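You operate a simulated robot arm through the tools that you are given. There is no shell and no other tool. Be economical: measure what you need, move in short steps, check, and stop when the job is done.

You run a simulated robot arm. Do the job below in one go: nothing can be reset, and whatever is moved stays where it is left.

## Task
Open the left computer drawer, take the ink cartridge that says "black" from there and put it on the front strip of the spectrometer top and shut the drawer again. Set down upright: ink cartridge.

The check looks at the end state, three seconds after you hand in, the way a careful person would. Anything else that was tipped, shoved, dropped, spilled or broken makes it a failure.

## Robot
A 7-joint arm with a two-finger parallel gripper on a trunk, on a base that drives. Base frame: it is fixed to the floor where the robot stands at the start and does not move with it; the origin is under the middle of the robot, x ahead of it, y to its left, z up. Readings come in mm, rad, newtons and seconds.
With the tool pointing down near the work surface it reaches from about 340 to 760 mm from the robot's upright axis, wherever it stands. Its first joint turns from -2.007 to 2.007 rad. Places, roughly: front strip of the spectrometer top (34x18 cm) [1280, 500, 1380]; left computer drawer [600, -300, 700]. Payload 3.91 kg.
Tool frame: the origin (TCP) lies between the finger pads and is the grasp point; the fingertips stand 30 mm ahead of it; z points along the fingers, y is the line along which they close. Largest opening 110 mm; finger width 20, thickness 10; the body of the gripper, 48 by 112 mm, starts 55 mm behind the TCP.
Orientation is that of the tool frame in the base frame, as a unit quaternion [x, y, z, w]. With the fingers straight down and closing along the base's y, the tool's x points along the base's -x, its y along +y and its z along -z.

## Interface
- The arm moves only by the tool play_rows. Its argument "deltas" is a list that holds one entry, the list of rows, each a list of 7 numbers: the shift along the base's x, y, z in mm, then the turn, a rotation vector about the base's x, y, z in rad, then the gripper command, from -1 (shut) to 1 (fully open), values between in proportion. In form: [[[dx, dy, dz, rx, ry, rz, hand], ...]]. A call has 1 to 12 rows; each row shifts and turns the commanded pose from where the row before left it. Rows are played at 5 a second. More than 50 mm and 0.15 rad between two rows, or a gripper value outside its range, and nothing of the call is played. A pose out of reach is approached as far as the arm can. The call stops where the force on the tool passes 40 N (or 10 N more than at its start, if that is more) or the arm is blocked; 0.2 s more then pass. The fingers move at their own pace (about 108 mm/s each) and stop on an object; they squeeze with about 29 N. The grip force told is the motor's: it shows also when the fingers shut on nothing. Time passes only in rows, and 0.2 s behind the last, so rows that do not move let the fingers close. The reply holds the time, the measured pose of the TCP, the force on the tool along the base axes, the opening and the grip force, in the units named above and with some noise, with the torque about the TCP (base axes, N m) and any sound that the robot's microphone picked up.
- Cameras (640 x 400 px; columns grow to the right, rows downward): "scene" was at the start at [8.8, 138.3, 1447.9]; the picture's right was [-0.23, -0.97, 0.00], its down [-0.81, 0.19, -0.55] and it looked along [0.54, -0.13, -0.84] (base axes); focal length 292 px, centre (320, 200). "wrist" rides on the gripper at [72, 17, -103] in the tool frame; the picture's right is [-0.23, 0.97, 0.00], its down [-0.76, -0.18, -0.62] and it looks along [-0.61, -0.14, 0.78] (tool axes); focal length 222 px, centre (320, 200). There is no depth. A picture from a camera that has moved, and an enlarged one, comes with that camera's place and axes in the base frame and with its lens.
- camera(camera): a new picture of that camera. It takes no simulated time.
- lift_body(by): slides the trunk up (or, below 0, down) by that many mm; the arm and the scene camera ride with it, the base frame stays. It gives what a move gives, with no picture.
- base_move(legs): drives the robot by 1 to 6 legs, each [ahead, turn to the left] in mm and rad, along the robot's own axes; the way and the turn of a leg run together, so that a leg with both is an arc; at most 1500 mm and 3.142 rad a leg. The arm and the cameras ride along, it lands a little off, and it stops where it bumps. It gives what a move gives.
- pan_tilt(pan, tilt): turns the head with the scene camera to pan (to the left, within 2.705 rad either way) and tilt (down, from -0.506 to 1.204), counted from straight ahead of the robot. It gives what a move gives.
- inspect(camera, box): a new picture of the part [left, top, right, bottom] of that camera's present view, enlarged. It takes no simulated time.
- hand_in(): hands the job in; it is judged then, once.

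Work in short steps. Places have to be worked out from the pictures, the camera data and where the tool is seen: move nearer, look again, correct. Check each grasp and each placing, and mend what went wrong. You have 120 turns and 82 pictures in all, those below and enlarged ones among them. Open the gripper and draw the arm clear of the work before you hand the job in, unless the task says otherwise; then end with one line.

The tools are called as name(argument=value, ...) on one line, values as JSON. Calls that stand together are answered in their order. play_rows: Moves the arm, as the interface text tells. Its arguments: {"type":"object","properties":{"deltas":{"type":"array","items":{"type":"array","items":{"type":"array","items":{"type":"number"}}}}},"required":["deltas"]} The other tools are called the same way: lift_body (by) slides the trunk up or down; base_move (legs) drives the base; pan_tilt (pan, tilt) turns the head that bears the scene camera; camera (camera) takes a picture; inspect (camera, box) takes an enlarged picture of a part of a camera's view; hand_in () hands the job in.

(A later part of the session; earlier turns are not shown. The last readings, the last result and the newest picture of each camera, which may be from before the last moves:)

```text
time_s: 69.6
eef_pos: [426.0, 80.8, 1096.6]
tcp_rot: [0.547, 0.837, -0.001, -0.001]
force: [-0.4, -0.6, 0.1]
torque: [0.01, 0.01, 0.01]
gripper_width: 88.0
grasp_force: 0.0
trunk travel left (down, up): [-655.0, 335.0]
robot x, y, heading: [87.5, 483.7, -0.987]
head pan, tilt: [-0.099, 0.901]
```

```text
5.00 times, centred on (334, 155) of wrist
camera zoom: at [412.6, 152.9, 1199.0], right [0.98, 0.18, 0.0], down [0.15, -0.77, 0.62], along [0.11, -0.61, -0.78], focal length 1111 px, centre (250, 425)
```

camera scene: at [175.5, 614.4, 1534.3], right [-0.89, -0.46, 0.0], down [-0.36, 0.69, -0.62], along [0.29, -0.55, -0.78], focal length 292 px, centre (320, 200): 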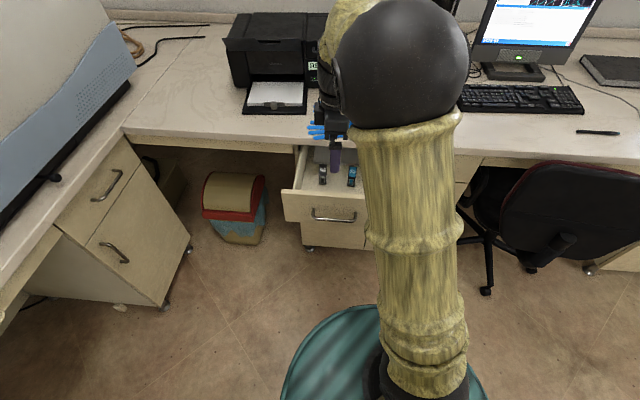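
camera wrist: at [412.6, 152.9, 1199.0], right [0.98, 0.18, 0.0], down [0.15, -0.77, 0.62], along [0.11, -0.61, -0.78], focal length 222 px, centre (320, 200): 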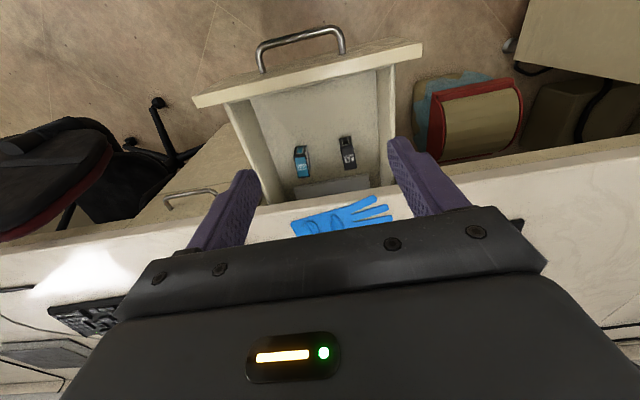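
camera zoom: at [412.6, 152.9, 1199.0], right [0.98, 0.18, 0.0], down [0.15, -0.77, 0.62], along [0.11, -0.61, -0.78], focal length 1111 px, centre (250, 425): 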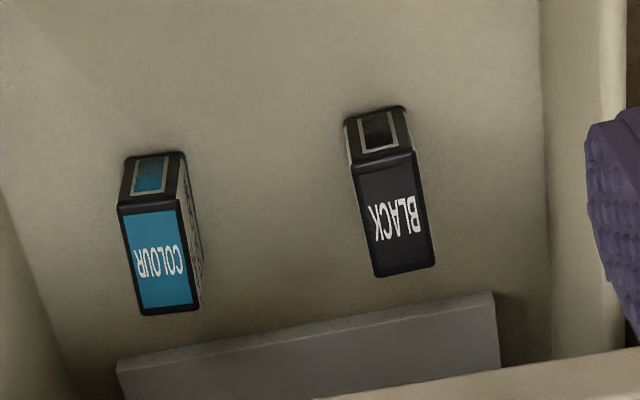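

The cartridge is 28 mm wide, about 57 mm long and 52 mm tall, centred at [520,-74] with its top at 740 and aligned with the drawer. I tilt the tool 25° and move to a pre-grasp point above it.

play_rows(deltas=[[[12, -15, -37, -0.132, -0.059, 0, 0.1], [12, -15, -37, -0.132, -0.059, 0, 0.1], [12, -16, -37, -0.132, -0.059, 0, 0.1], [12, -16, -37, 0, 0, 0, 0.1], [12, -16, -37, 0, 0, 0, 0.1]]])

camera(camera="wrist")

camera(camera="scene")

```text
time_s: 70.8
eef_pos: [485.5, 3.1, 910.0]
tcp_rot: [0.534, 0.818, -0.118, 0.18]
force: [0.0, 0.1, 0.3]
torque: [0.0, 0.0, 0.0]
gripper_width: 60.5
grasp_force: 0.0
trunk travel left (down, up): [-655.0, 335.0]
robot x, y, heading: [93.5, 482.1, -0.984]
head pan, tilt: [-0.099, 0.901]
```

```text
46 pictures are left
camera wrist: at [457.2, 107.8, 972.1], right [0.97, 0.2, 0.1], down [0.01, -0.46, 0.89], along [0.23, -0.86, -0.45], focal length 222 px, centre (320, 200)
```

wrist: 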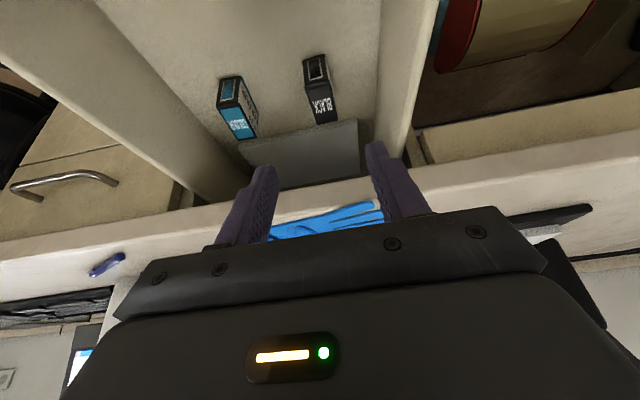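

```text
45 pictures are left
camera scene: at [218.9, 548.7, 1534.3], right [-0.89, -0.47, 0.0], down [-0.36, 0.69, -0.62], along [0.29, -0.55, -0.78], focal length 292 px, centre (320, 200)
```

scene: 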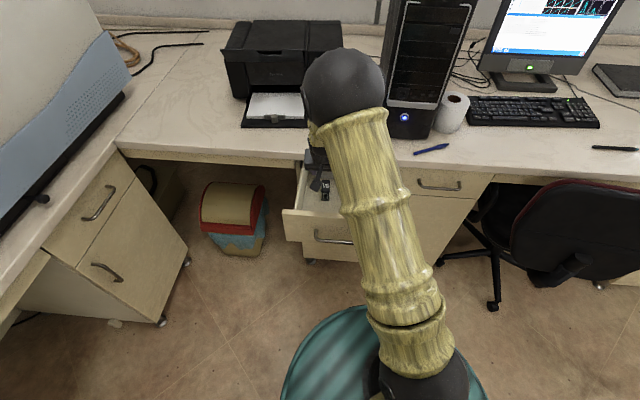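

This view agrees with the earlier estimate to within about 10 mm. I descend partway along the tool axis and check again.

play_rows(deltas=[[[7, -15, -35, 0, 0, 0, 0.1], [7, -16, -36, 0, 0, 0, 0.1]]])

inspect(camera="wrist", box=[200, 20, 440, 220])

```text
time_s: 71.4
eef_pos: [499.4, -28.5, 842.4]
tcp_rot: [0.535, 0.817, -0.118, 0.18]
force: [0.4, -0.1, -0.2]
torque: [0.02, 0.04, -0.01]
gripper_width: 60.7
grasp_force: 0.1
trunk travel left (down, up): [-655.0, 335.0]
robot x, y, heading: [87.6, 478.0, -0.985]
head pan, tilt: [-0.099, 0.901]
```

```text
2.00 times, centred on (320, 120) of wrist
camera zoom: at [471.3, 77.2, 904.8], right [0.97, 0.2, 0.1], down [0.01, -0.46, 0.89], along [0.22, -0.86, -0.45], focal length 444 px, centre (320, 360)
```

zoom: 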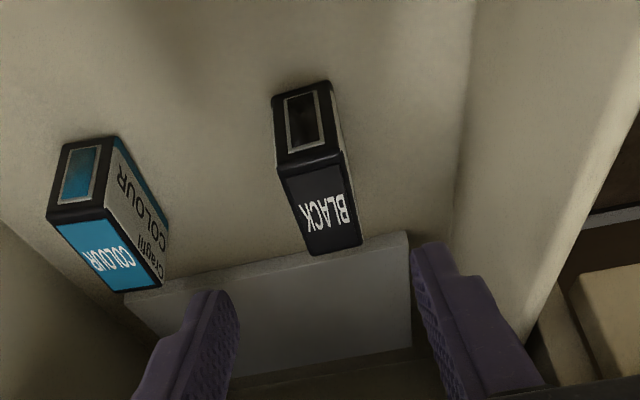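

The position is confirmed at [521,-77], top at 740, and the right-hand wall is about 72 mm from its centre, so the hand fits. I descend to the grasp.

play_rows(deltas=[[[7, -16, -38, 0, 0, 0, 0.1], [7, -16, -38, 0, 0, 0, 0.1], [4, -8, -19, 0, 0, 0, 0.1], [3, -8, -18, 0, 0, 0, 0.1]]])

camera(camera="wrist")

```text
time_s: 72.4
eef_pos: [520.5, -75.4, 731.3]
tcp_rot: [0.532, 0.818, -0.119, 0.184]
force: [-0.6, -1.9, 10.6]
torque: [-0.18, 0.3, -0.02]
gripper_width: 60.7
grasp_force: 0.3
trunk travel left (down, up): [-655.0, 335.0]
robot x, y, heading: [90.3, 481.2, -0.987]
head pan, tilt: [-0.099, 0.901]
```

```text
43 pictures are left
camera wrist: at [491.9, 29.6, 791.7], right [0.97, 0.2, 0.1], down [0.01, -0.46, 0.89], along [0.23, -0.86, -0.45], focal length 222 px, centre (320, 200)
```

wrist: 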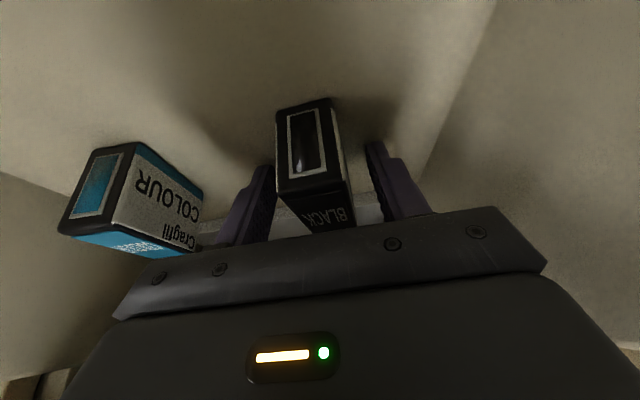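

A 10 N upward force suggests the fingertips are touching the grey pad. I back up 5 mm and then close.

play_rows(deltas=[[[-1, 3, 7, 0, 0, 0, 0.1], [0, 0, 0, 0, 0, 0, 0.1]]])

play_rows(deltas=[[[0, 0, 0, 0, 0, 0, -0.4], [0, 0, 0, 0, 0, 0, -0.8], [0, 0, 0, 0, 0, 0, -0.8]]])

camera(camera="wrist")

```text
time_s: 73.0
eef_pos: [518.7, -72.1, 734.7]
tcp_rot: [0.534, 0.818, -0.119, 0.18]
force: [0.3, 0.5, -0.1]
torque: [-0.01, 0.02, -0.02]
gripper_width: 60.7
grasp_force: 0.0
trunk travel left (down, up): [-655.0, 335.0]
robot x, y, heading: [86.9, 480.7, -0.99]
head pan, tilt: [-0.099, 0.901]
```

```text
time_s: 73.8
eef_pos: [518.1, -72.6, 735.3]
tcp_rot: [0.533, 0.818, -0.118, 0.181]
force: [0.7, 0.1, 0.2]
torque: [-0.02, 0.03, 0.03]
gripper_width: 29.3
grasp_force: 29.0
trunk travel left (down, up): [-655.0, 335.0]
robot x, y, heading: [90.5, 479.0, -0.989]
head pan, tilt: [-0.099, 0.901]
```

```text
42 pictures are left
camera wrist: at [490.8, 33.4, 797.6], right [0.97, 0.2, 0.1], down [0.01, -0.46, 0.89], along [0.22, -0.86, -0.45], focal length 222 px, centre (320, 200)
```

wrist: 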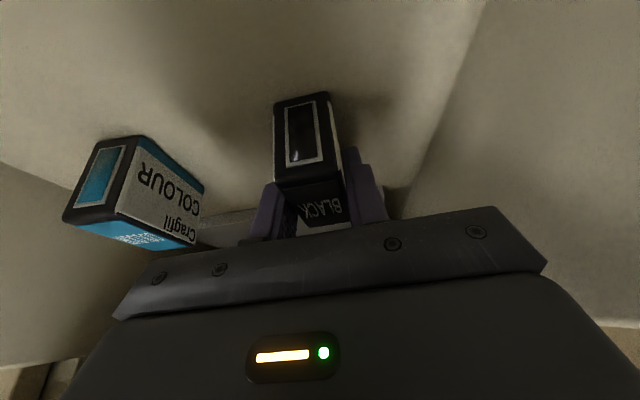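

It's gripped at 29.3 mm, matching the cartridge width. I lift it out along the tool axis.

play_rows(deltas=[[[-3, 6, 15, 0, 0, 0, -0.8], [-7, 15, 35, 0, 0, 0, -0.8], [-7, 16, 37, 0, 0, 0, -0.8], [-7, 16, 37, 0, 0, 0, -0.8], [-7, 16, 37, 0, 0, 0, -0.8], [-7, 16, 37, 0, 0, 0, -0.8], [-7, 16, 37, 0, 0, 0, -0.8]]])

camera(camera="wrist")

camera(camera="scene")

```text
time_s: 75.4
eef_pos: [474.6, 28.4, 970.6]
tcp_rot: [0.533, 0.818, -0.118, 0.18]
force: [-1.3, 0.9, -0.8]
torque: [-0.01, -0.05, 0.01]
gripper_width: 29.1
grasp_force: 29.8
trunk travel left (down, up): [-655.0, 335.0]
robot x, y, heading: [89.8, 476.1, -0.991]
head pan, tilt: [-0.099, 0.901]
```

```text
41 pictures are left
camera wrist: at [445.7, 133.8, 1032.3], right [0.97, 0.2, 0.1], down [0.01, -0.46, 0.89], along [0.22, -0.86, -0.45], focal length 222 px, centre (320, 200)
```

wrist: 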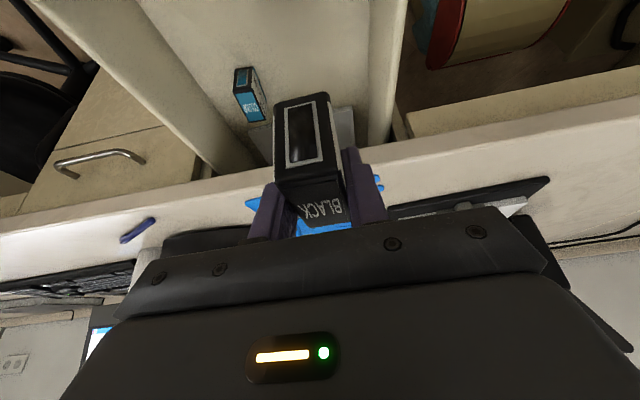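

```text
40 pictures are left
camera scene: at [217.7, 550.1, 1534.3], right [-0.89, -0.46, 0.0], down [-0.36, 0.69, -0.62], along [0.29, -0.55, -0.78], focal length 292 px, centre (320, 200)
```

scene: 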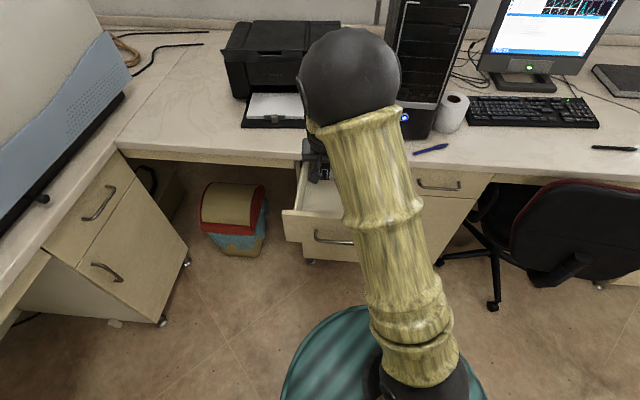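

The black cartridge is held and the colour one is still in place. I'll place this first and shut the drawer afterwards. I raise the trunk and turn toward the spectrometer.

lift_body(by=330)

base_move(legs=[[0, 1.01], [150, 0]])

pan_tilt(pan=0.0, tilt=0.55)

camera(camera="scene")

camera(camera="wrist")

```text
time_s: 78.6
eef_pos: [474.2, 29.0, 1299.4]
tcp_rot: [0.533, 0.818, -0.117, 0.181]
force: [-1.2, -0.1, 0.8]
torque: [0.0, 0.0, 0.0]
gripper_width: 29.2
grasp_force: 29.5
trunk travel left (down, up): [-985.0, 5.0]
robot x, y, heading: [89.4, 477.8, -0.987]
head pan, tilt: [-0.099, 0.901]
```

```text
time_s: 83.8
eef_pos: [826.7, 561.7, 1299.6]
tcp_rot: [0.076, 0.974, -0.016, 0.215]
force: [-0.6, -0.4, -0.6]
torque: [-0.03, 0.0, -0.02]
gripper_width: 29.1
grasp_force: 29.0
trunk travel left (down, up): [-985.0, 5.0]
robot x, y, heading: [238.2, 483.1, 0.011]
head pan, tilt: [-0.099, 0.901]
```

```text
time_s: 84.6
eef_pos: [825.8, 561.4, 1300.5]
tcp_rot: [0.077, 0.974, -0.017, 0.214]
force: [0.6, -0.2, -0.1]
torque: [0.0, 0.03, -0.01]
gripper_width: 29.4
grasp_force: 29.2
trunk travel left (down, up): [-985.0, 5.0]
robot x, y, heading: [238.7, 480.7, 0.015]
head pan, tilt: [0.0, 0.55]
```

```text
39 pictures are left
camera scene: at [264.5, 637.3, 1893.6], right [0.01, -1.0, 0.0], down [-0.52, -0.01, -0.85], along [0.85, 0.01, -0.52], focal length 292 px, centre (320, 200)
```

scene: 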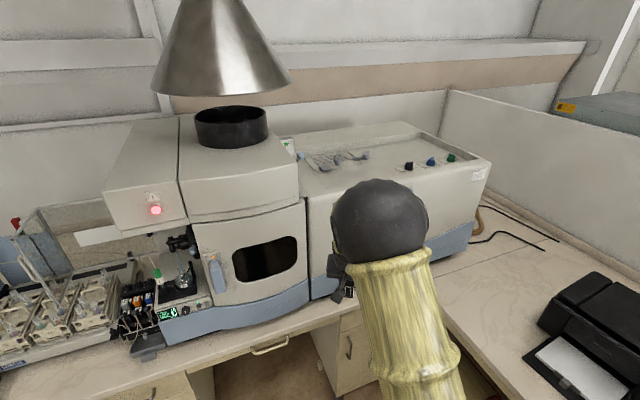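

```text
38 pictures are left
camera wrist: at [720.9, 594.5, 1361.9], right [0.36, 0.93, 0.1], down [0.39, -0.24, 0.89], along [0.85, -0.28, -0.45], focal length 222 px, centre (320, 200)
```

wrist: 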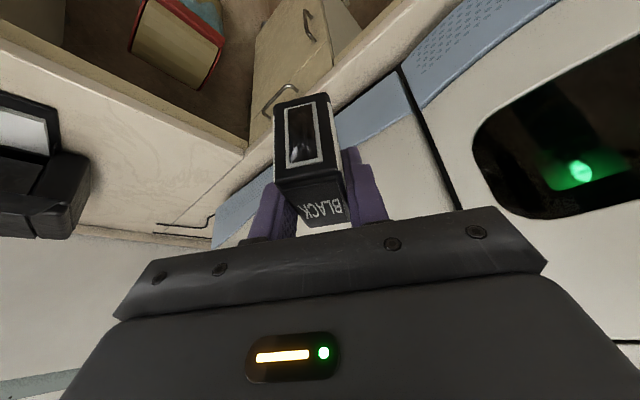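

The spectrometer top is visible and has objects on its rear part. I zoom in on it.

inspect(camera="scene", box=[280, 110, 500, 250])

```text
2.86 times, centred on (390, 180) of scene
camera zoom: at [264.5, 637.3, 1893.6], right [0.01, -1.0, 0.0], down [-0.52, -0.01, -0.85], along [0.85, 0.01, -0.52], focal length 835 px, centre (120, 257)
```

zoom: 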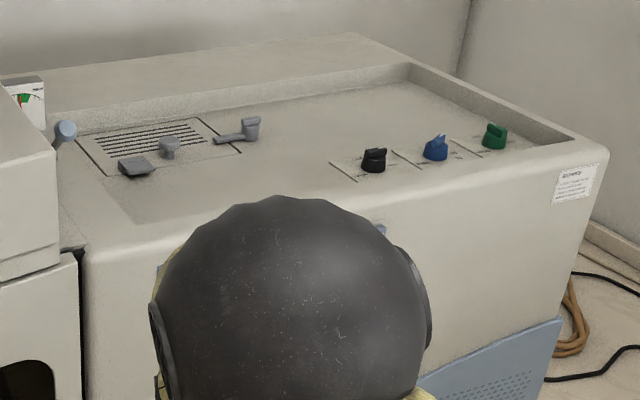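

The front strip is the clear area ahead of the levers and left of the knobs; the given point [1280,500] falls inside it. I raise the arm above the spectrometer top before driving in.

play_rows(deltas=[[[-10, 0, 40, 0, 0, 0, -0.8], [-10, 0, 40, 0, 0, 0, -0.8], [-10, 0, 40, 0, 0, 0, -0.8], [-10, 0, 40, 0, 0, 0, -0.8], [-10, 0, 40, 0, 0, 0, -0.8]]])

```text
time_s: 85.8
eef_pos: [775.3, 559.4, 1499.8]
tcp_rot: [0.077, 0.974, -0.017, 0.215]
force: [-0.6, -1.3, 0.7]
torque: [-0.01, 0.0, 0.02]
gripper_width: 29.3
grasp_force: 29.6
trunk travel left (down, up): [-985.0, 5.0]
robot x, y, heading: [233.4, 481.3, 0.009]
head pan, tilt: [0.0, 0.55]
```

The arm is at z 1500, well above the top. I drive forward toward the bench.

base_move(legs=[[400, 0]])

camera(camera="wrist")

camera(camera="scene")

```text
time_s: 88.6
eef_pos: [1172.6, 563.3, 1499.5]
tcp_rot: [0.077, 0.973, -0.017, 0.215]
force: [0.9, -0.6, 0.6]
torque: [-0.02, 0.03, 0.02]
gripper_width: 29.2
grasp_force: 28.8
trunk travel left (down, up): [-985.0, 5.0]
robot x, y, heading: [628.9, 487.4, 0.01]
head pan, tilt: [0.0, 0.55]
```

```text
36 pictures are left
camera wrist: at [1066.2, 596.9, 1560.7], right [0.36, 0.93, 0.1], down [0.4, -0.24, 0.89], along [0.85, -0.28, -0.45], focal length 222 px, centre (320, 200)
```

wrist: 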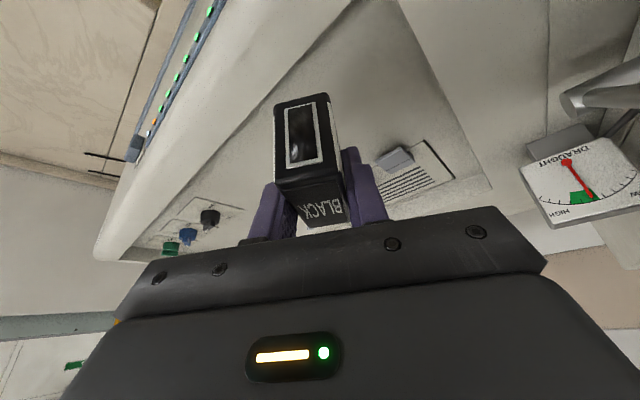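

```text
35 pictures are left
camera scene: at [658.7, 641.0, 1893.6], right [0.01, -1.0, 0.0], down [-0.52, 0.0, -0.85], along [0.85, 0.01, -0.52], focal length 292 px, centre (320, 200)
```

scene: 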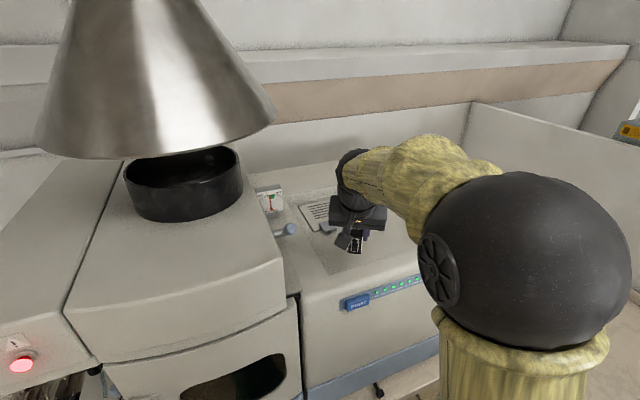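

The target lies on the flat panel between the front lip and the levers. I move over it at height.

play_rows(deltas=[[[27, -16, 0, 0, 0, 0, -0.8], [27, -16, -5, 0, 0, 0, -0.8], [27, -16, -10, 0, 0, 0, -0.8], [24, -14, -10, 0, 0, 0, -0.8]]])

camera(camera="wrist")

inspect(camera="scene", box=[260, 130, 480, 290])

```text
time_s: 89.6
eef_pos: [1277.8, 503.0, 1474.4]
tcp_rot: [0.077, 0.974, -0.017, 0.214]
force: [0.7, -0.7, 0.5]
torque: [0.0, 0.01, -0.01]
gripper_width: 29.2
grasp_force: 28.5
trunk travel left (down, up): [-985.0, 5.0]
robot x, y, heading: [627.2, 486.3, 0.01]
head pan, tilt: [0.0, 0.55]
```

```text
34 pictures are left
camera wrist: at [1172.5, 535.1, 1536.6], right [0.36, 0.93, 0.1], down [0.4, -0.24, 0.89], along [0.85, -0.28, -0.46], focal length 222 px, centre (320, 200)
```

wrist: 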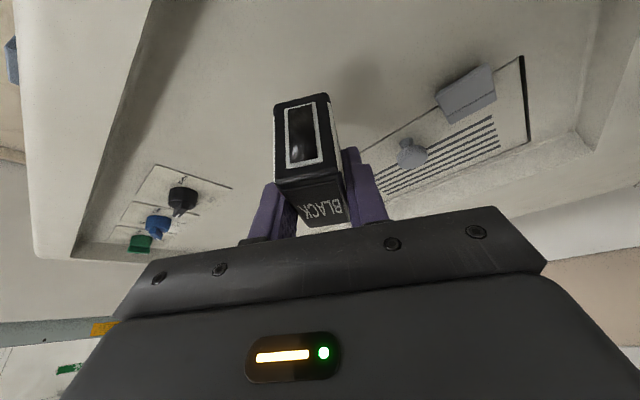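

```text
2.50 times, centred on (370, 210) of scene
camera zoom: at [660.2, 640.3, 1893.6], right [0.01, -1.0, 0.0], down [-0.52, 0.0, -0.85], along [0.85, 0.01, -0.52], focal length 731 px, centre (195, 175)
```

zoom: 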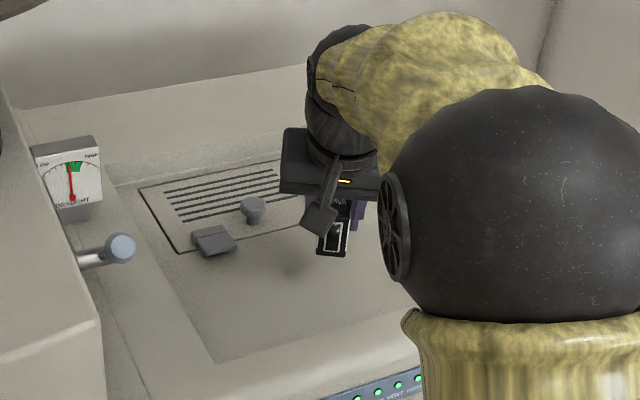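

The landing area is clear. I descend to just above contact, then in small steps.

play_rows(deltas=[[[1, -2, -20, 0, 0, 0, -0.8], [0, 0, -15, 0, 0, 0, -0.8], [0, 0, -5, 0, 0, 0, -0.8], [0, 0, -3, 0, 0, 0, -0.8]]])

camera(camera="wrist")

inspect(camera="scene", box=[320, 170, 420, 250])

```text
time_s: 90.6
eef_pos: [1275.8, 500.7, 1433.1]
tcp_rot: [0.078, 0.973, -0.017, 0.215]
force: [-0.2, -0.9, -1.1]
torque: [-0.01, 0.01, -0.01]
gripper_width: 28.9
grasp_force: 29.0
trunk travel left (down, up): [-985.0, 5.0]
robot x, y, heading: [628.9, 489.5, 0.01]
head pan, tilt: [0.0, 0.55]
```

```text
32 pictures are left
camera wrist: at [1171.1, 533.0, 1493.8], right [0.36, 0.93, 0.1], down [0.39, -0.24, 0.89], along [0.85, -0.28, -0.45], focal length 222 px, centre (320, 200)
```

wrist: 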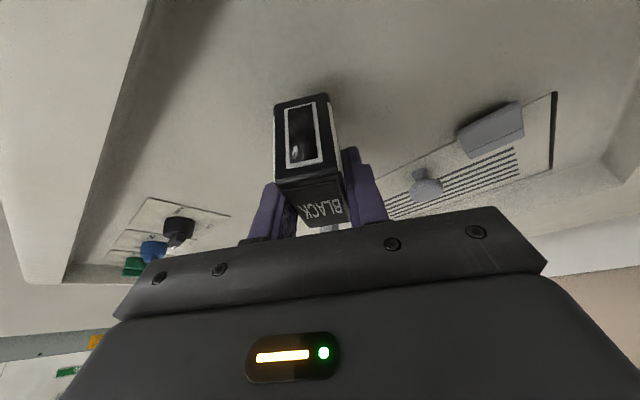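

```text
5.00 times, centred on (370, 210) of scene
camera zoom: at [658.2, 641.0, 1893.6], right [0.01, -1.0, 0.0], down [-0.52, 0.0, -0.85], along [0.85, 0.01, -0.52], focal length 1462 px, centre (70, 150)
```

zoom: 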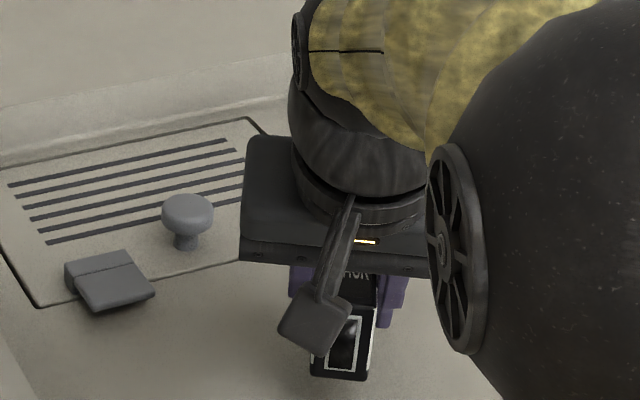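

Still in the air (force about -1 N). I continue down in 3 mm steps and watch the vertical force.

play_rows(deltas=[[[0, 0, -3, 0, 0, 0, -0.8], [0, 0, -2, 0, 0, 0, -0.8]]])

play_rows(deltas=[[[0, 0, -2, 0, 0, 0, -0.8]]])

```text
time_s: 91.2
eef_pos: [1274.9, 499.9, 1426.4]
tcp_rot: [0.077, 0.973, -0.017, 0.215]
force: [-0.1, 0.1, -0.8]
torque: [0.0, 0.04, 0.0]
gripper_width: 29.2
grasp_force: 29.2
trunk travel left (down, up): [-985.0, 5.0]
robot x, y, heading: [628.7, 483.9, 0.011]
head pan, tilt: [0.0, 0.55]
```

```text
time_s: 91.6
eef_pos: [1276.6, 500.7, 1424.1]
tcp_rot: [0.077, 0.973, -0.017, 0.216]
force: [0.5, -0.4, -0.5]
torque: [0.0, -0.01, 0.01]
gripper_width: 29.4
grasp_force: 29.3
trunk travel left (down, up): [-985.0, 5.0]
robot x, y, heading: [625.1, 485.6, 0.011]
head pan, tilt: [0.0, 0.55]
```

play_rows(deltas=[[[0, 0, -3, 0, 0, 0, -0.8]]])

play_rows(deltas=[[[0, 0, -3, 0, 0, 0, -0.8]]])

camera(camera="wrist")

```text
time_s: 92.0
eef_pos: [1277.5, 501.1, 1421.4]
tcp_rot: [0.077, 0.974, -0.017, 0.214]
force: [0.1, -0.4, -0.3]
torque: [-0.01, 0.0, 0.02]
gripper_width: 29.4
grasp_force: 28.8
trunk travel left (down, up): [-985.0, 5.0]
robot x, y, heading: [629.1, 488.4, 0.012]
head pan, tilt: [0.0, 0.55]
```

```text
time_s: 92.4
eef_pos: [1277.1, 499.7, 1417.3]
tcp_rot: [0.078, 0.973, -0.017, 0.215]
force: [-0.2, -1.0, -0.4]
torque: [-0.01, 0.02, 0.0]
gripper_width: 29.0
grasp_force: 29.2
trunk travel left (down, up): [-985.0, 5.0]
robot x, y, heading: [630.9, 484.7, 0.006]
head pan, tilt: [0.0, 0.55]
```

```text
30 pictures are left
camera wrist: at [1171.6, 532.3, 1479.7], right [0.36, 0.93, 0.1], down [0.39, -0.24, 0.89], along [0.85, -0.28, -0.45], focal length 222 px, centre (320, 200)
```

wrist: 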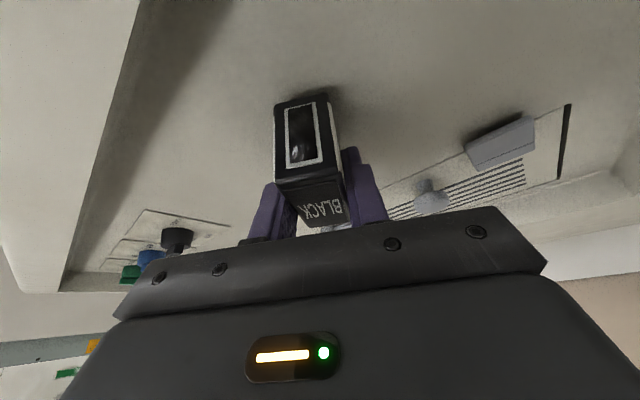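

The shadow shows only a few millimetres left. I continue in small steps.

play_rows(deltas=[[[0, 0, -2, 0, 0, 0, -0.8]]])

play_rows(deltas=[[[0, 0, -2, 0, 0, 0, -0.8]]])

play_rows(deltas=[[[0, 0, -2, 0, 0, 0, -0.8]]])

```text
time_s: 92.8
eef_pos: [1276.1, 500.2, 1415.4]
tcp_rot: [0.076, 0.973, -0.017, 0.215]
force: [-0.1, 0.1, -0.9]
torque: [-0.03, -0.01, 0.0]
gripper_width: 29.3
grasp_force: 28.3
trunk travel left (down, up): [-985.0, 5.0]
robot x, y, heading: [627.2, 488.6, 0.01]
head pan, tilt: [0.0, 0.55]
```

```text
time_s: 93.2
eef_pos: [1277.4, 500.9, 1413.3]
tcp_rot: [0.077, 0.974, -0.018, 0.214]
force: [0.2, -0.5, -0.4]
torque: [-0.01, 0.03, -0.01]
gripper_width: 29.3
grasp_force: 28.9
trunk travel left (down, up): [-985.0, 5.0]
robot x, y, heading: [630.0, 485.9, 0.011]
head pan, tilt: [0.0, 0.55]
```

```text
time_s: 93.6
eef_pos: [1277.4, 500.2, 1411.4]
tcp_rot: [0.078, 0.973, -0.017, 0.215]
force: [-0.1, 0.7, -0.9]
torque: [0.0, 0.0, 0.0]
gripper_width: 29.4
grasp_force: 28.7
trunk travel left (down, up): [-985.0, 5.0]
robot x, y, heading: [629.4, 485.6, 0.011]
head pan, tilt: [0.0, 0.55]
```

No contact yet at 1411, so the panel must be a little lower. I zoom in to judge the gap.

inspect(camera="wrist", box=[230, 60, 410, 260])

```text
2.00 times, centred on (320, 160) of wrist
camera zoom: at [1172.0, 532.9, 1473.8], right [0.36, 0.93, 0.1], down [0.4, -0.24, 0.89], along [0.85, -0.28, -0.45], focal length 444 px, centre (320, 280)
```

zoom: 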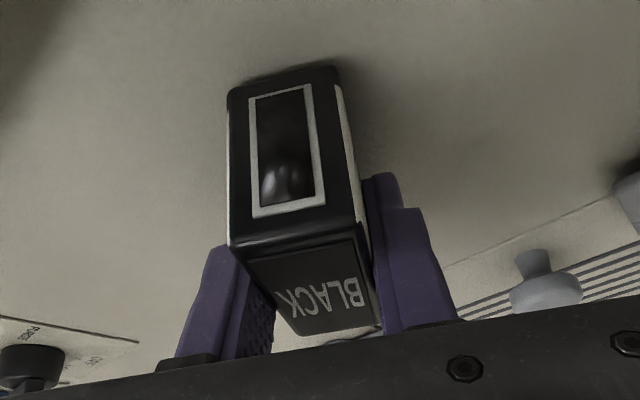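

Very close now. I keep stepping down.

play_rows(deltas=[[[0, 0, -2, 0, 0, 0, -0.8]]])

play_rows(deltas=[[[0, 0, -2, 0, 0, 0, -0.8]]])

play_rows(deltas=[[[0, 0, -2, 0, 0, 0, -0.8]]])

```text
time_s: 94.0
eef_pos: [1277.2, 500.9, 1409.1]
tcp_rot: [0.077, 0.973, -0.017, 0.215]
force: [0.3, 0.1, -1.0]
torque: [0.02, 0.01, 0.02]
gripper_width: 29.1
grasp_force: 29.2
trunk travel left (down, up): [-985.0, 5.0]
robot x, y, heading: [633.7, 486.0, 0.01]
head pan, tilt: [0.0, 0.55]
```

```text
time_s: 94.4
eef_pos: [1276.9, 500.0, 1407.6]
tcp_rot: [0.078, 0.973, -0.018, 0.215]
force: [-0.3, -0.2, -1.1]
torque: [-0.02, 0.0, 0.03]
gripper_width: 29.3
grasp_force: 29.0
trunk travel left (down, up): [-985.0, 5.0]
robot x, y, heading: [626.2, 486.6, 0.006]
head pan, tilt: [0.0, 0.55]
```

```text
time_s: 94.8
eef_pos: [1277.8, 500.7, 1407.3]
tcp_rot: [0.077, 0.973, -0.016, 0.217]
force: [2.0, -0.9, 8.0]
torque: [0.01, 0.24, -0.02]
gripper_width: 29.6
grasp_force: 29.3
trunk travel left (down, up): [-985.0, 5.0]
robot x, y, heading: [629.9, 486.6, 0.009]
head pan, tilt: [0.0, 0.55]
```

Contact at TCP z 1407 with 8 N. I open the fingers slowly and check it stays upright before leaving.

play_rows(deltas=[[[0, 0, 1, 0, 0, 0, -0.8], [0, 0, 0, 0, 0, 0, -0.4], [0, 0, 0, 0, 0, 0, -0.2], [0, 0, 0, 0, 0, 0, 0]]])

camera(camera="wrist")

```text
time_s: 95.8
eef_pos: [1276.8, 500.6, 1408.0]
tcp_rot: [0.077, 0.974, -0.017, 0.214]
force: [0.7, 0.1, 0.3]
torque: [-0.01, -0.02, 0.0]
gripper_width: 54.9
grasp_force: 0.0
trunk travel left (down, up): [-985.0, 5.0]
robot x, y, heading: [628.1, 489.2, 0.003]
head pan, tilt: [0.0, 0.55]
```

```text
28 pictures are left
camera wrist: at [1171.5, 533.2, 1468.9], right [0.36, 0.93, 0.1], down [0.39, -0.24, 0.89], along [0.85, -0.28, -0.45], focal length 222 px, centre (320, 200)
```

wrist: 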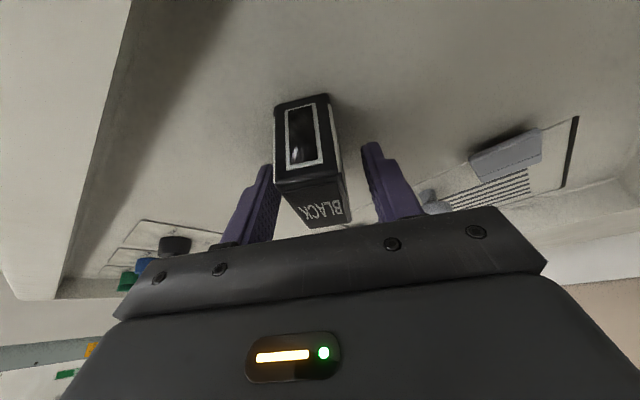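

The cartridge stands upright and is free. I retract along the tool axis and look.

play_rows(deltas=[[[-8, 1.3, 18, 0, 0, 0, 0], [-16, 2.5, 35, 0, 0, 0, 0], [-16, 2.5, 35, 0, 0, 0, 0], [-16, 2.5, 35, 0, 0, 0, 0]]])

camera(camera="wrist")

```text
time_s: 96.8
eef_pos: [1217.3, 507.7, 1528.7]
tcp_rot: [0.078, 0.973, -0.018, 0.215]
force: [0.0, 1.2, 0.7]
torque: [-0.05, -0.03, 0.0]
gripper_width: 55.0
grasp_force: 0.0
trunk travel left (down, up): [-985.0, 5.0]
robot x, y, heading: [631.4, 488.9, 0.013]
head pan, tilt: [0.0, 0.55]
```

```text
27 pictures are left
camera wrist: at [1112.1, 541.3, 1591.8], right [0.36, 0.93, 0.1], down [0.39, -0.24, 0.89], along [0.85, -0.28, -0.45], focal length 222 px, centre (320, 200)
```

wrist: 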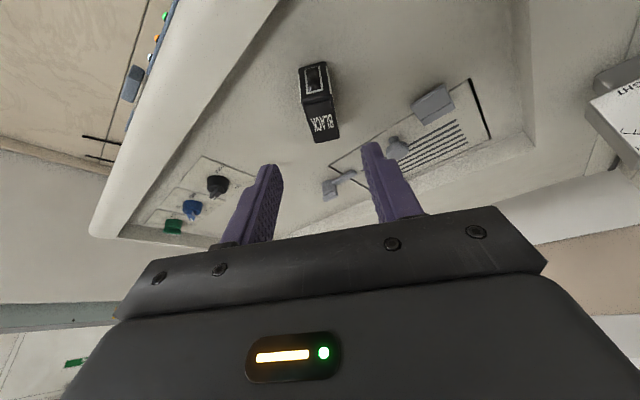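

The cartridge stands upright on the front strip. Next I shut the drawer: I back away with the arm high, turn, and back out to a spot squarely in front of it.

base_move(legs=[[-350, 0], [0, -0.988], [-374, 0], [0, -0.178]])

pan_tilt(pan=0.0, tilt=0.8)

camera(camera="scene")

```text
time_s: 106.1
eef_pos: [319.2, 256.0, 1528.4]
tcp_rot: [0.602, 0.769, -0.133, 0.169]
force: [0.1, -1.0, -0.3]
torque: [0.0, 0.02, -0.02]
gripper_width: 55.2
grasp_force: 0.1
trunk travel left (down, up): [-985.0, 5.0]
robot x, y, heading: [67.1, 790.9, -1.164]
head pan, tilt: [0.0, 0.55]
```

```text
time_s: 106.9
eef_pos: [319.7, 256.6, 1528.2]
tcp_rot: [0.602, 0.769, -0.133, 0.17]
force: [0.3, 0.7, -0.6]
torque: [0.0, 0.02, -0.01]
gripper_width: 55.1
grasp_force: 0.0
trunk travel left (down, up): [-985.0, 5.0]
robot x, y, heading: [68.2, 793.1, -1.158]
head pan, tilt: [0.0, 0.799]
```

```text
26 pictures are left
camera scene: at [217.6, 833.1, 1872.3], right [-0.92, -0.4, 0.0], down [-0.28, 0.66, -0.7], along [0.28, -0.64, -0.72], focal length 292 px, centre (320, 200)
```

scene: 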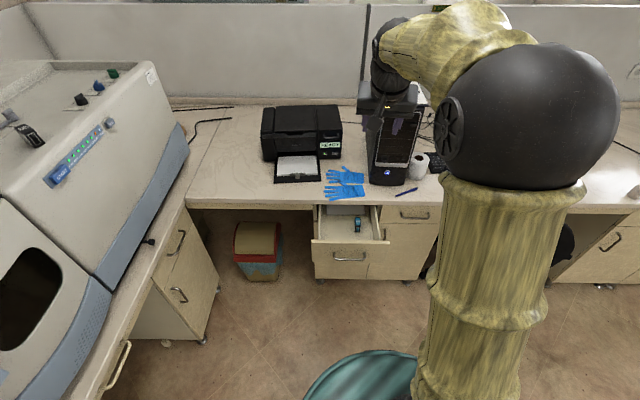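

The base is square to the drawer and the colour cartridge is still in place. I close the fingers, tilt the tool to about 45° and lower the trunk to bring the fingertips to drawer-front height.

lift_body(by=-560)

play_rows(deltas=[[[0, 0, -30, -0.107, -0.047, 0, -1], [0, 0, -30, -0.107, -0.047, 0, -1], [0, 0, -30, -0.107, -0.047, 0, -1], [0, 0, -25, 0, 0, 0, -1], [0, 0, -25, 0, 0, 0, -1]]])

camera(camera="wrist")

camera(camera="scene")

```text
refused: -560 is not a number from -400 to 400
```

```text
time_s: 108.1
eef_pos: [321.4, 255.0, 1387.0]
tcp_rot: [0.575, 0.724, -0.211, 0.317]
force: [0.0, 0.2, -0.2]
torque: [-0.02, -0.01, -0.03]
gripper_width: 0.0
grasp_force: 28.8
trunk travel left (down, up): [-985.0, 5.0]
robot x, y, heading: [66.1, 788.6, -1.163]
head pan, tilt: [0.0, 0.799]
```

```text
25 pictures are left
camera wrist: at [305.1, 378.2, 1409.4], right [0.97, 0.08, 0.22], down [-0.2, -0.16, 0.97], along [0.12, -0.98, -0.14], focal length 222 px, centre (320, 200)
```

wrist: 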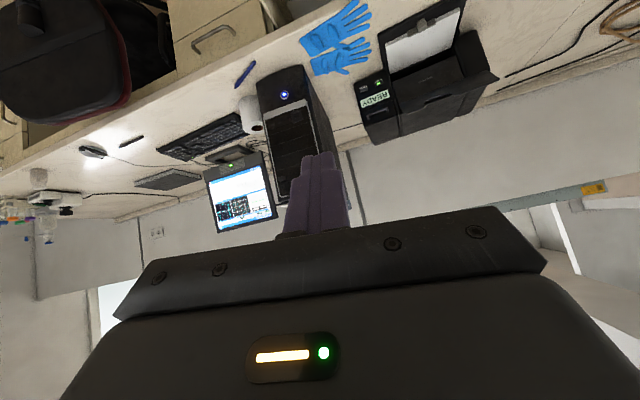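

```text
24 pictures are left
camera scene: at [218.6, 832.1, 1872.2], right [-0.92, -0.4, 0.0], down [-0.28, 0.66, -0.7], along [0.28, -0.64, -0.72], focal length 292 px, centre (320, 200)
```

scene: 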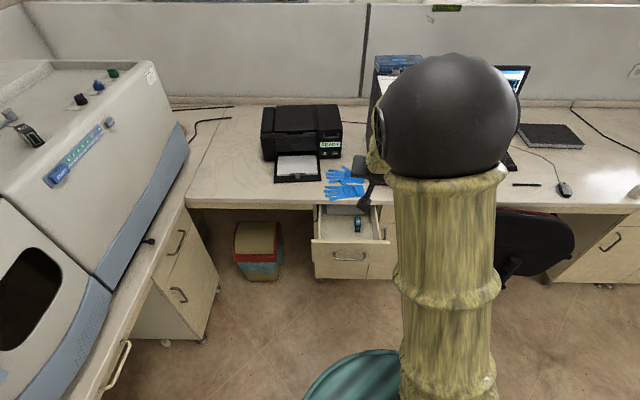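

The lift is limited to 400 mm per call, so I lower the trunk in two steps.

lift_body(by=-400)

lift_body(by=-158)

camera(camera="wrist")

camera(camera="scene")

```text
time_s: 111.9
eef_pos: [320.0, 255.3, 987.7]
tcp_rot: [0.575, 0.724, -0.212, 0.317]
force: [-0.7, 0.2, 0.3]
torque: [0.01, -0.02, 0.0]
gripper_width: 0.2
grasp_force: 28.9
trunk travel left (down, up): [-585.0, 405.0]
robot x, y, heading: [65.5, 791.4, -1.165]
head pan, tilt: [0.0, 0.799]
```

```text
time_s: 113.8
eef_pos: [319.7, 257.3, 831.0]
tcp_rot: [0.576, 0.723, -0.212, 0.317]
force: [0.2, 0.5, 0.0]
torque: [0.03, -0.01, -0.01]
gripper_width: 0.1
grasp_force: 28.5
trunk travel left (down, up): [-427.0, 563.0]
robot x, y, heading: [67.5, 789.8, -1.16]
head pan, tilt: [0.0, 0.799]
```

```text
23 pictures are left
camera wrist: at [304.1, 378.9, 852.0], right [0.97, 0.08, 0.22], down [-0.2, -0.16, 0.97], along [0.12, -0.98, -0.14], focal length 222 px, centre (320, 200)
```

wrist: 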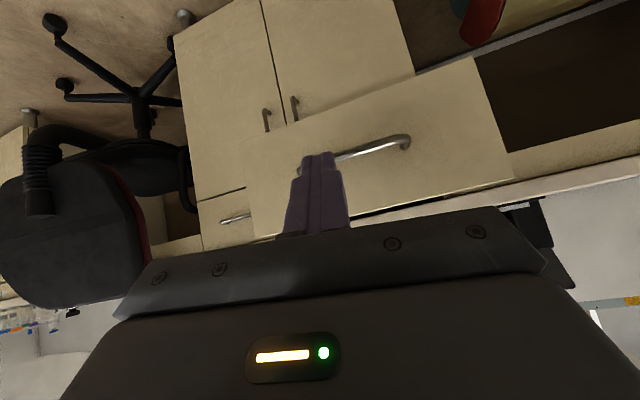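

```text
22 pictures are left
camera scene: at [217.3, 833.1, 1314.3], right [-0.92, -0.4, 0.0], down [-0.28, 0.66, -0.7], along [0.28, -0.64, -0.72], focal length 292 px, centre (320, 200)
```

scene: 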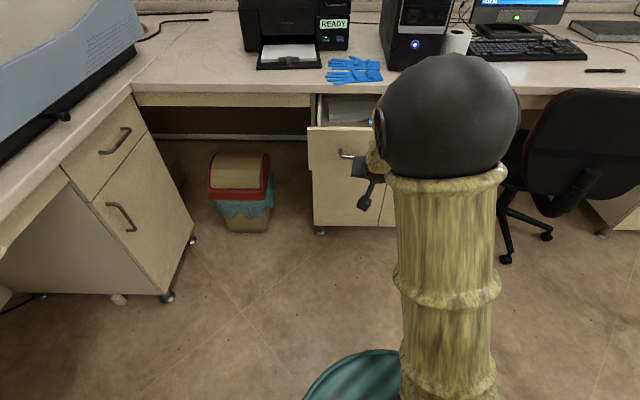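

The tips are at z about 810, between the bar (771) and the top of the drawer front (847), and near the middle of its width. I drive forward to just short of contact.

base_move(legs=[[125, 0]])

camera(camera="wrist")

```text
time_s: 115.1
eef_pos: [370.4, 141.8, 829.5]
tcp_rot: [0.575, 0.724, -0.211, 0.317]
force: [-0.9, 0.1, 0.6]
torque: [-0.01, 0.0, 0.01]
gripper_width: 0.0
grasp_force: 28.8
trunk travel left (down, up): [-427.0, 563.0]
robot x, y, heading: [117.5, 678.9, -1.158]
head pan, tilt: [0.0, 0.799]
```

```text
21 pictures are left
camera wrist: at [354.1, 265.0, 851.9], right [0.97, 0.09, 0.22], down [-0.2, -0.16, 0.97], along [0.12, -0.98, -0.14], focal length 222 px, centre (320, 200)
```

wrist: 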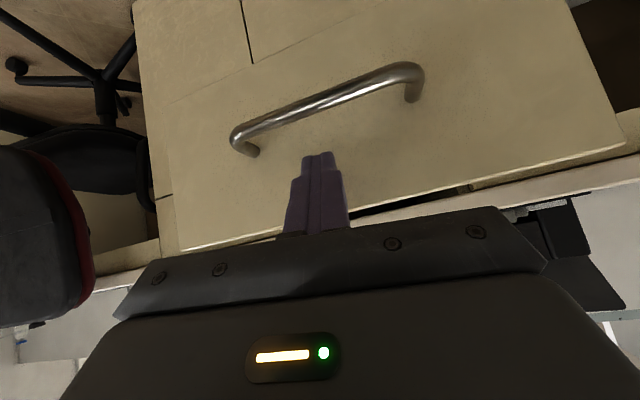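

The fingertips sit just above the bar and near its middle. I push most of the way by driving.

base_move(legs=[[100, 0], [100, 0]])

camera(camera="wrist")

camera(camera="scene")

```text
time_s: 117.2
eef_pos: [449.9, -44.0, 828.6]
tcp_rot: [0.575, 0.724, -0.211, 0.317]
force: [-0.7, -0.4, 0.4]
torque: [0.0, 0.0, -0.03]
gripper_width: 0.0
grasp_force: 28.7
trunk travel left (down, up): [-427.0, 563.0]
robot x, y, heading: [196.7, 491.0, -1.161]
head pan, tilt: [0.0, 0.799]
```

```text
20 pictures are left
camera wrist: at [434.6, 78.8, 851.9], right [0.97, 0.09, 0.22], down [-0.2, -0.16, 0.97], along [0.12, -0.98, -0.14], focal length 222 px, centre (320, 200)
```

wrist: 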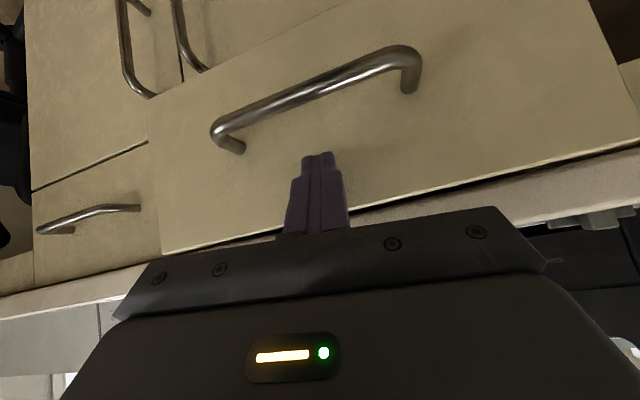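

```text
19 pictures are left
camera scene: at [347.4, 532.8, 1314.2], right [-0.92, -0.4, 0.0], down [-0.28, 0.66, -0.7], along [0.28, -0.64, -0.72], focal length 292 px, centre (320, 200)
```

scene: 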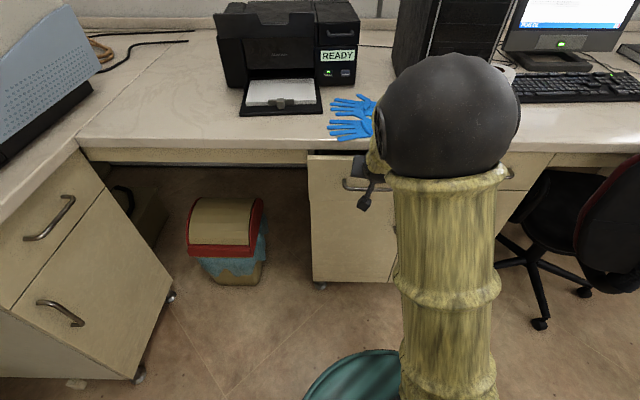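

The drawer is nearly shut, with about 55 mm left. I finish with the arm in small rows, which stop on force.

play_rows(deltas=[[[4, -9, 0, 0, 0, 0, -1], [4, -9, 0, 0, 0, 0, -1], [4, -9, 0, 0, 0, 0, -1], [4, -9, 0, 0, 0, 0, -1]]])

camera(camera="wrist")

```text
time_s: 118.2
eef_pos: [465.2, -80.0, 831.1]
tcp_rot: [0.575, 0.724, -0.213, 0.316]
force: [0.6, 0.4, -0.8]
torque: [0.01, -0.04, 0.0]
gripper_width: 0.0
grasp_force: 29.0
trunk travel left (down, up): [-427.0, 563.0]
robot x, y, heading: [199.3, 487.8, -1.161]
head pan, tilt: [0.0, 0.799]
```

```text
18 pictures are left
camera wrist: at [449.7, 42.6, 852.4], right [0.97, 0.09, 0.22], down [-0.2, -0.16, 0.97], along [0.12, -0.98, -0.14], focal length 222 px, centre (320, 200)
```

wrist: 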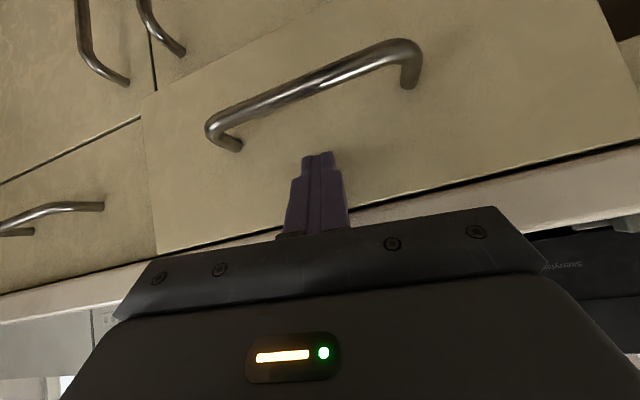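

Still a little proud of the neighbouring drawer. I continue pushing.

play_rows(deltas=[[[2, -5, 0, 0, 0, 0, -1], [2, -5, 0, 0, 0, 0, -1], [2, -5, 0, 0, 0, 0, -1], [2, -5, 0, 0, 0, 0, -1]]])

camera(camera="wrist")

```text
time_s: 119.2
eef_pos: [474.6, -100.3, 831.4]
tcp_rot: [0.574, 0.725, -0.21, 0.318]
force: [0.1, -0.1, -0.2]
torque: [0.03, -0.03, 0.02]
gripper_width: 0.0
grasp_force: 29.0
trunk travel left (down, up): [-427.0, 563.0]
robot x, y, heading: [195.9, 490.4, -1.157]
head pan, tilt: [0.0, 0.799]
```

```text
17 pictures are left
camera wrist: at [458.5, 22.9, 852.7], right [0.97, 0.09, 0.22], down [-0.2, -0.16, 0.97], along [0.12, -0.98, -0.14], focal length 222 px, centre (320, 200)
```

wrist: 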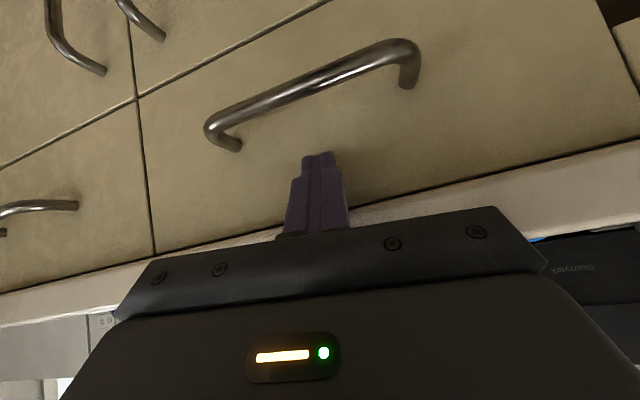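

It looks almost flush. I push a few more millimetres until there is resistance.

play_rows(deltas=[[[1, -3, 0, 0, 0, 0, -1], [1, -3, 0, 0, 0, 0, -1]]])

```text
time_s: 119.8
eef_pos: [474.9, -99.7, 830.3]
tcp_rot: [0.574, 0.725, -0.21, 0.316]
force: [-12.3, 36.1, 5.6]
torque: [0.44, 0.03, 0.21]
gripper_width: 0.0
grasp_force: 28.4
trunk travel left (down, up): [-427.0, 563.0]
robot x, y, heading: [198.3, 490.8, -1.164]
head pan, tilt: [0.0, 0.799]
```

The push now meets firm resistance (38 N with no movement), so the drawer is shut. I retract and verify.

play_rows(deltas=[[[-2, 5, 0, 0, 0, 0, -1], [-6, 14, 2, 0, 0, 0, -1], [-12, 28, 5, 0, 0, 0, -1]]])

base_move(legs=[[-250, 0]])

lift_body(by=300)

camera(camera="scene")

camera(camera="wrist")

```text
time_s: 120.6
eef_pos: [455.6, -59.8, 838.2]
tcp_rot: [0.575, 0.724, -0.212, 0.318]
force: [0.9, -0.2, -0.5]
torque: [-0.01, 0.01, -0.01]
gripper_width: 0.1
grasp_force: 29.0
trunk travel left (down, up): [-427.0, 563.0]
robot x, y, heading: [200.5, 489.8, -1.164]
head pan, tilt: [0.0, 0.799]
```

```text
time_s: 122.7
eef_pos: [352.8, 174.4, 837.3]
tcp_rot: [0.576, 0.723, -0.212, 0.317]
force: [1.0, -0.5, -0.1]
torque: [0.0, 0.0, 0.0]
gripper_width: 0.0
grasp_force: 28.5
trunk travel left (down, up): [-427.0, 563.0]
robot x, y, heading: [99.8, 726.6, -1.165]
head pan, tilt: [0.0, 0.799]
```

```text
time_s: 125.7
eef_pos: [354.4, 175.1, 1136.8]
tcp_rot: [0.577, 0.723, -0.212, 0.316]
force: [-0.1, 0.1, -0.8]
torque: [0.01, 0.03, 0.03]
gripper_width: 0.0
grasp_force: 28.7
trunk travel left (down, up): [-727.0, 263.0]
robot x, y, heading: [96.3, 723.9, -1.164]
head pan, tilt: [0.0, 0.799]
```

```text
16 pictures are left
camera scene: at [246.3, 766.9, 1614.2], right [-0.92, -0.4, 0.0], down [-0.28, 0.66, -0.7], along [0.28, -0.64, -0.72], focal length 292 px, centre (320, 200)
```

scene: 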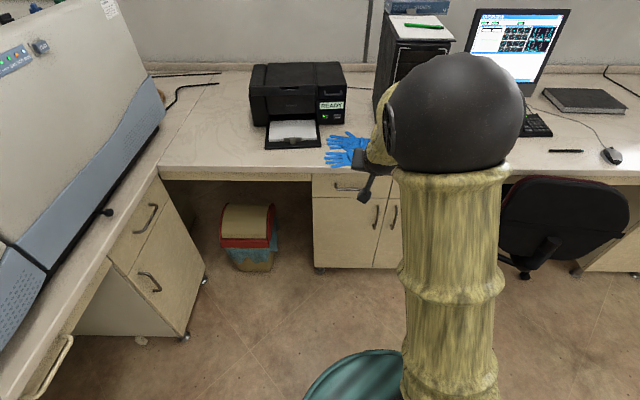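

```text
15 pictures are left
camera wrist: at [337.8, 297.7, 1159.4], right [0.97, 0.08, 0.22], down [-0.2, -0.16, 0.97], along [0.11, -0.98, -0.14], focal length 222 px, centre (320, 200)
```

wrist: 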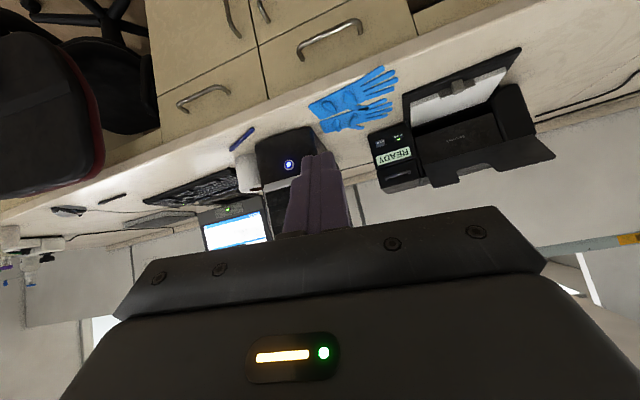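

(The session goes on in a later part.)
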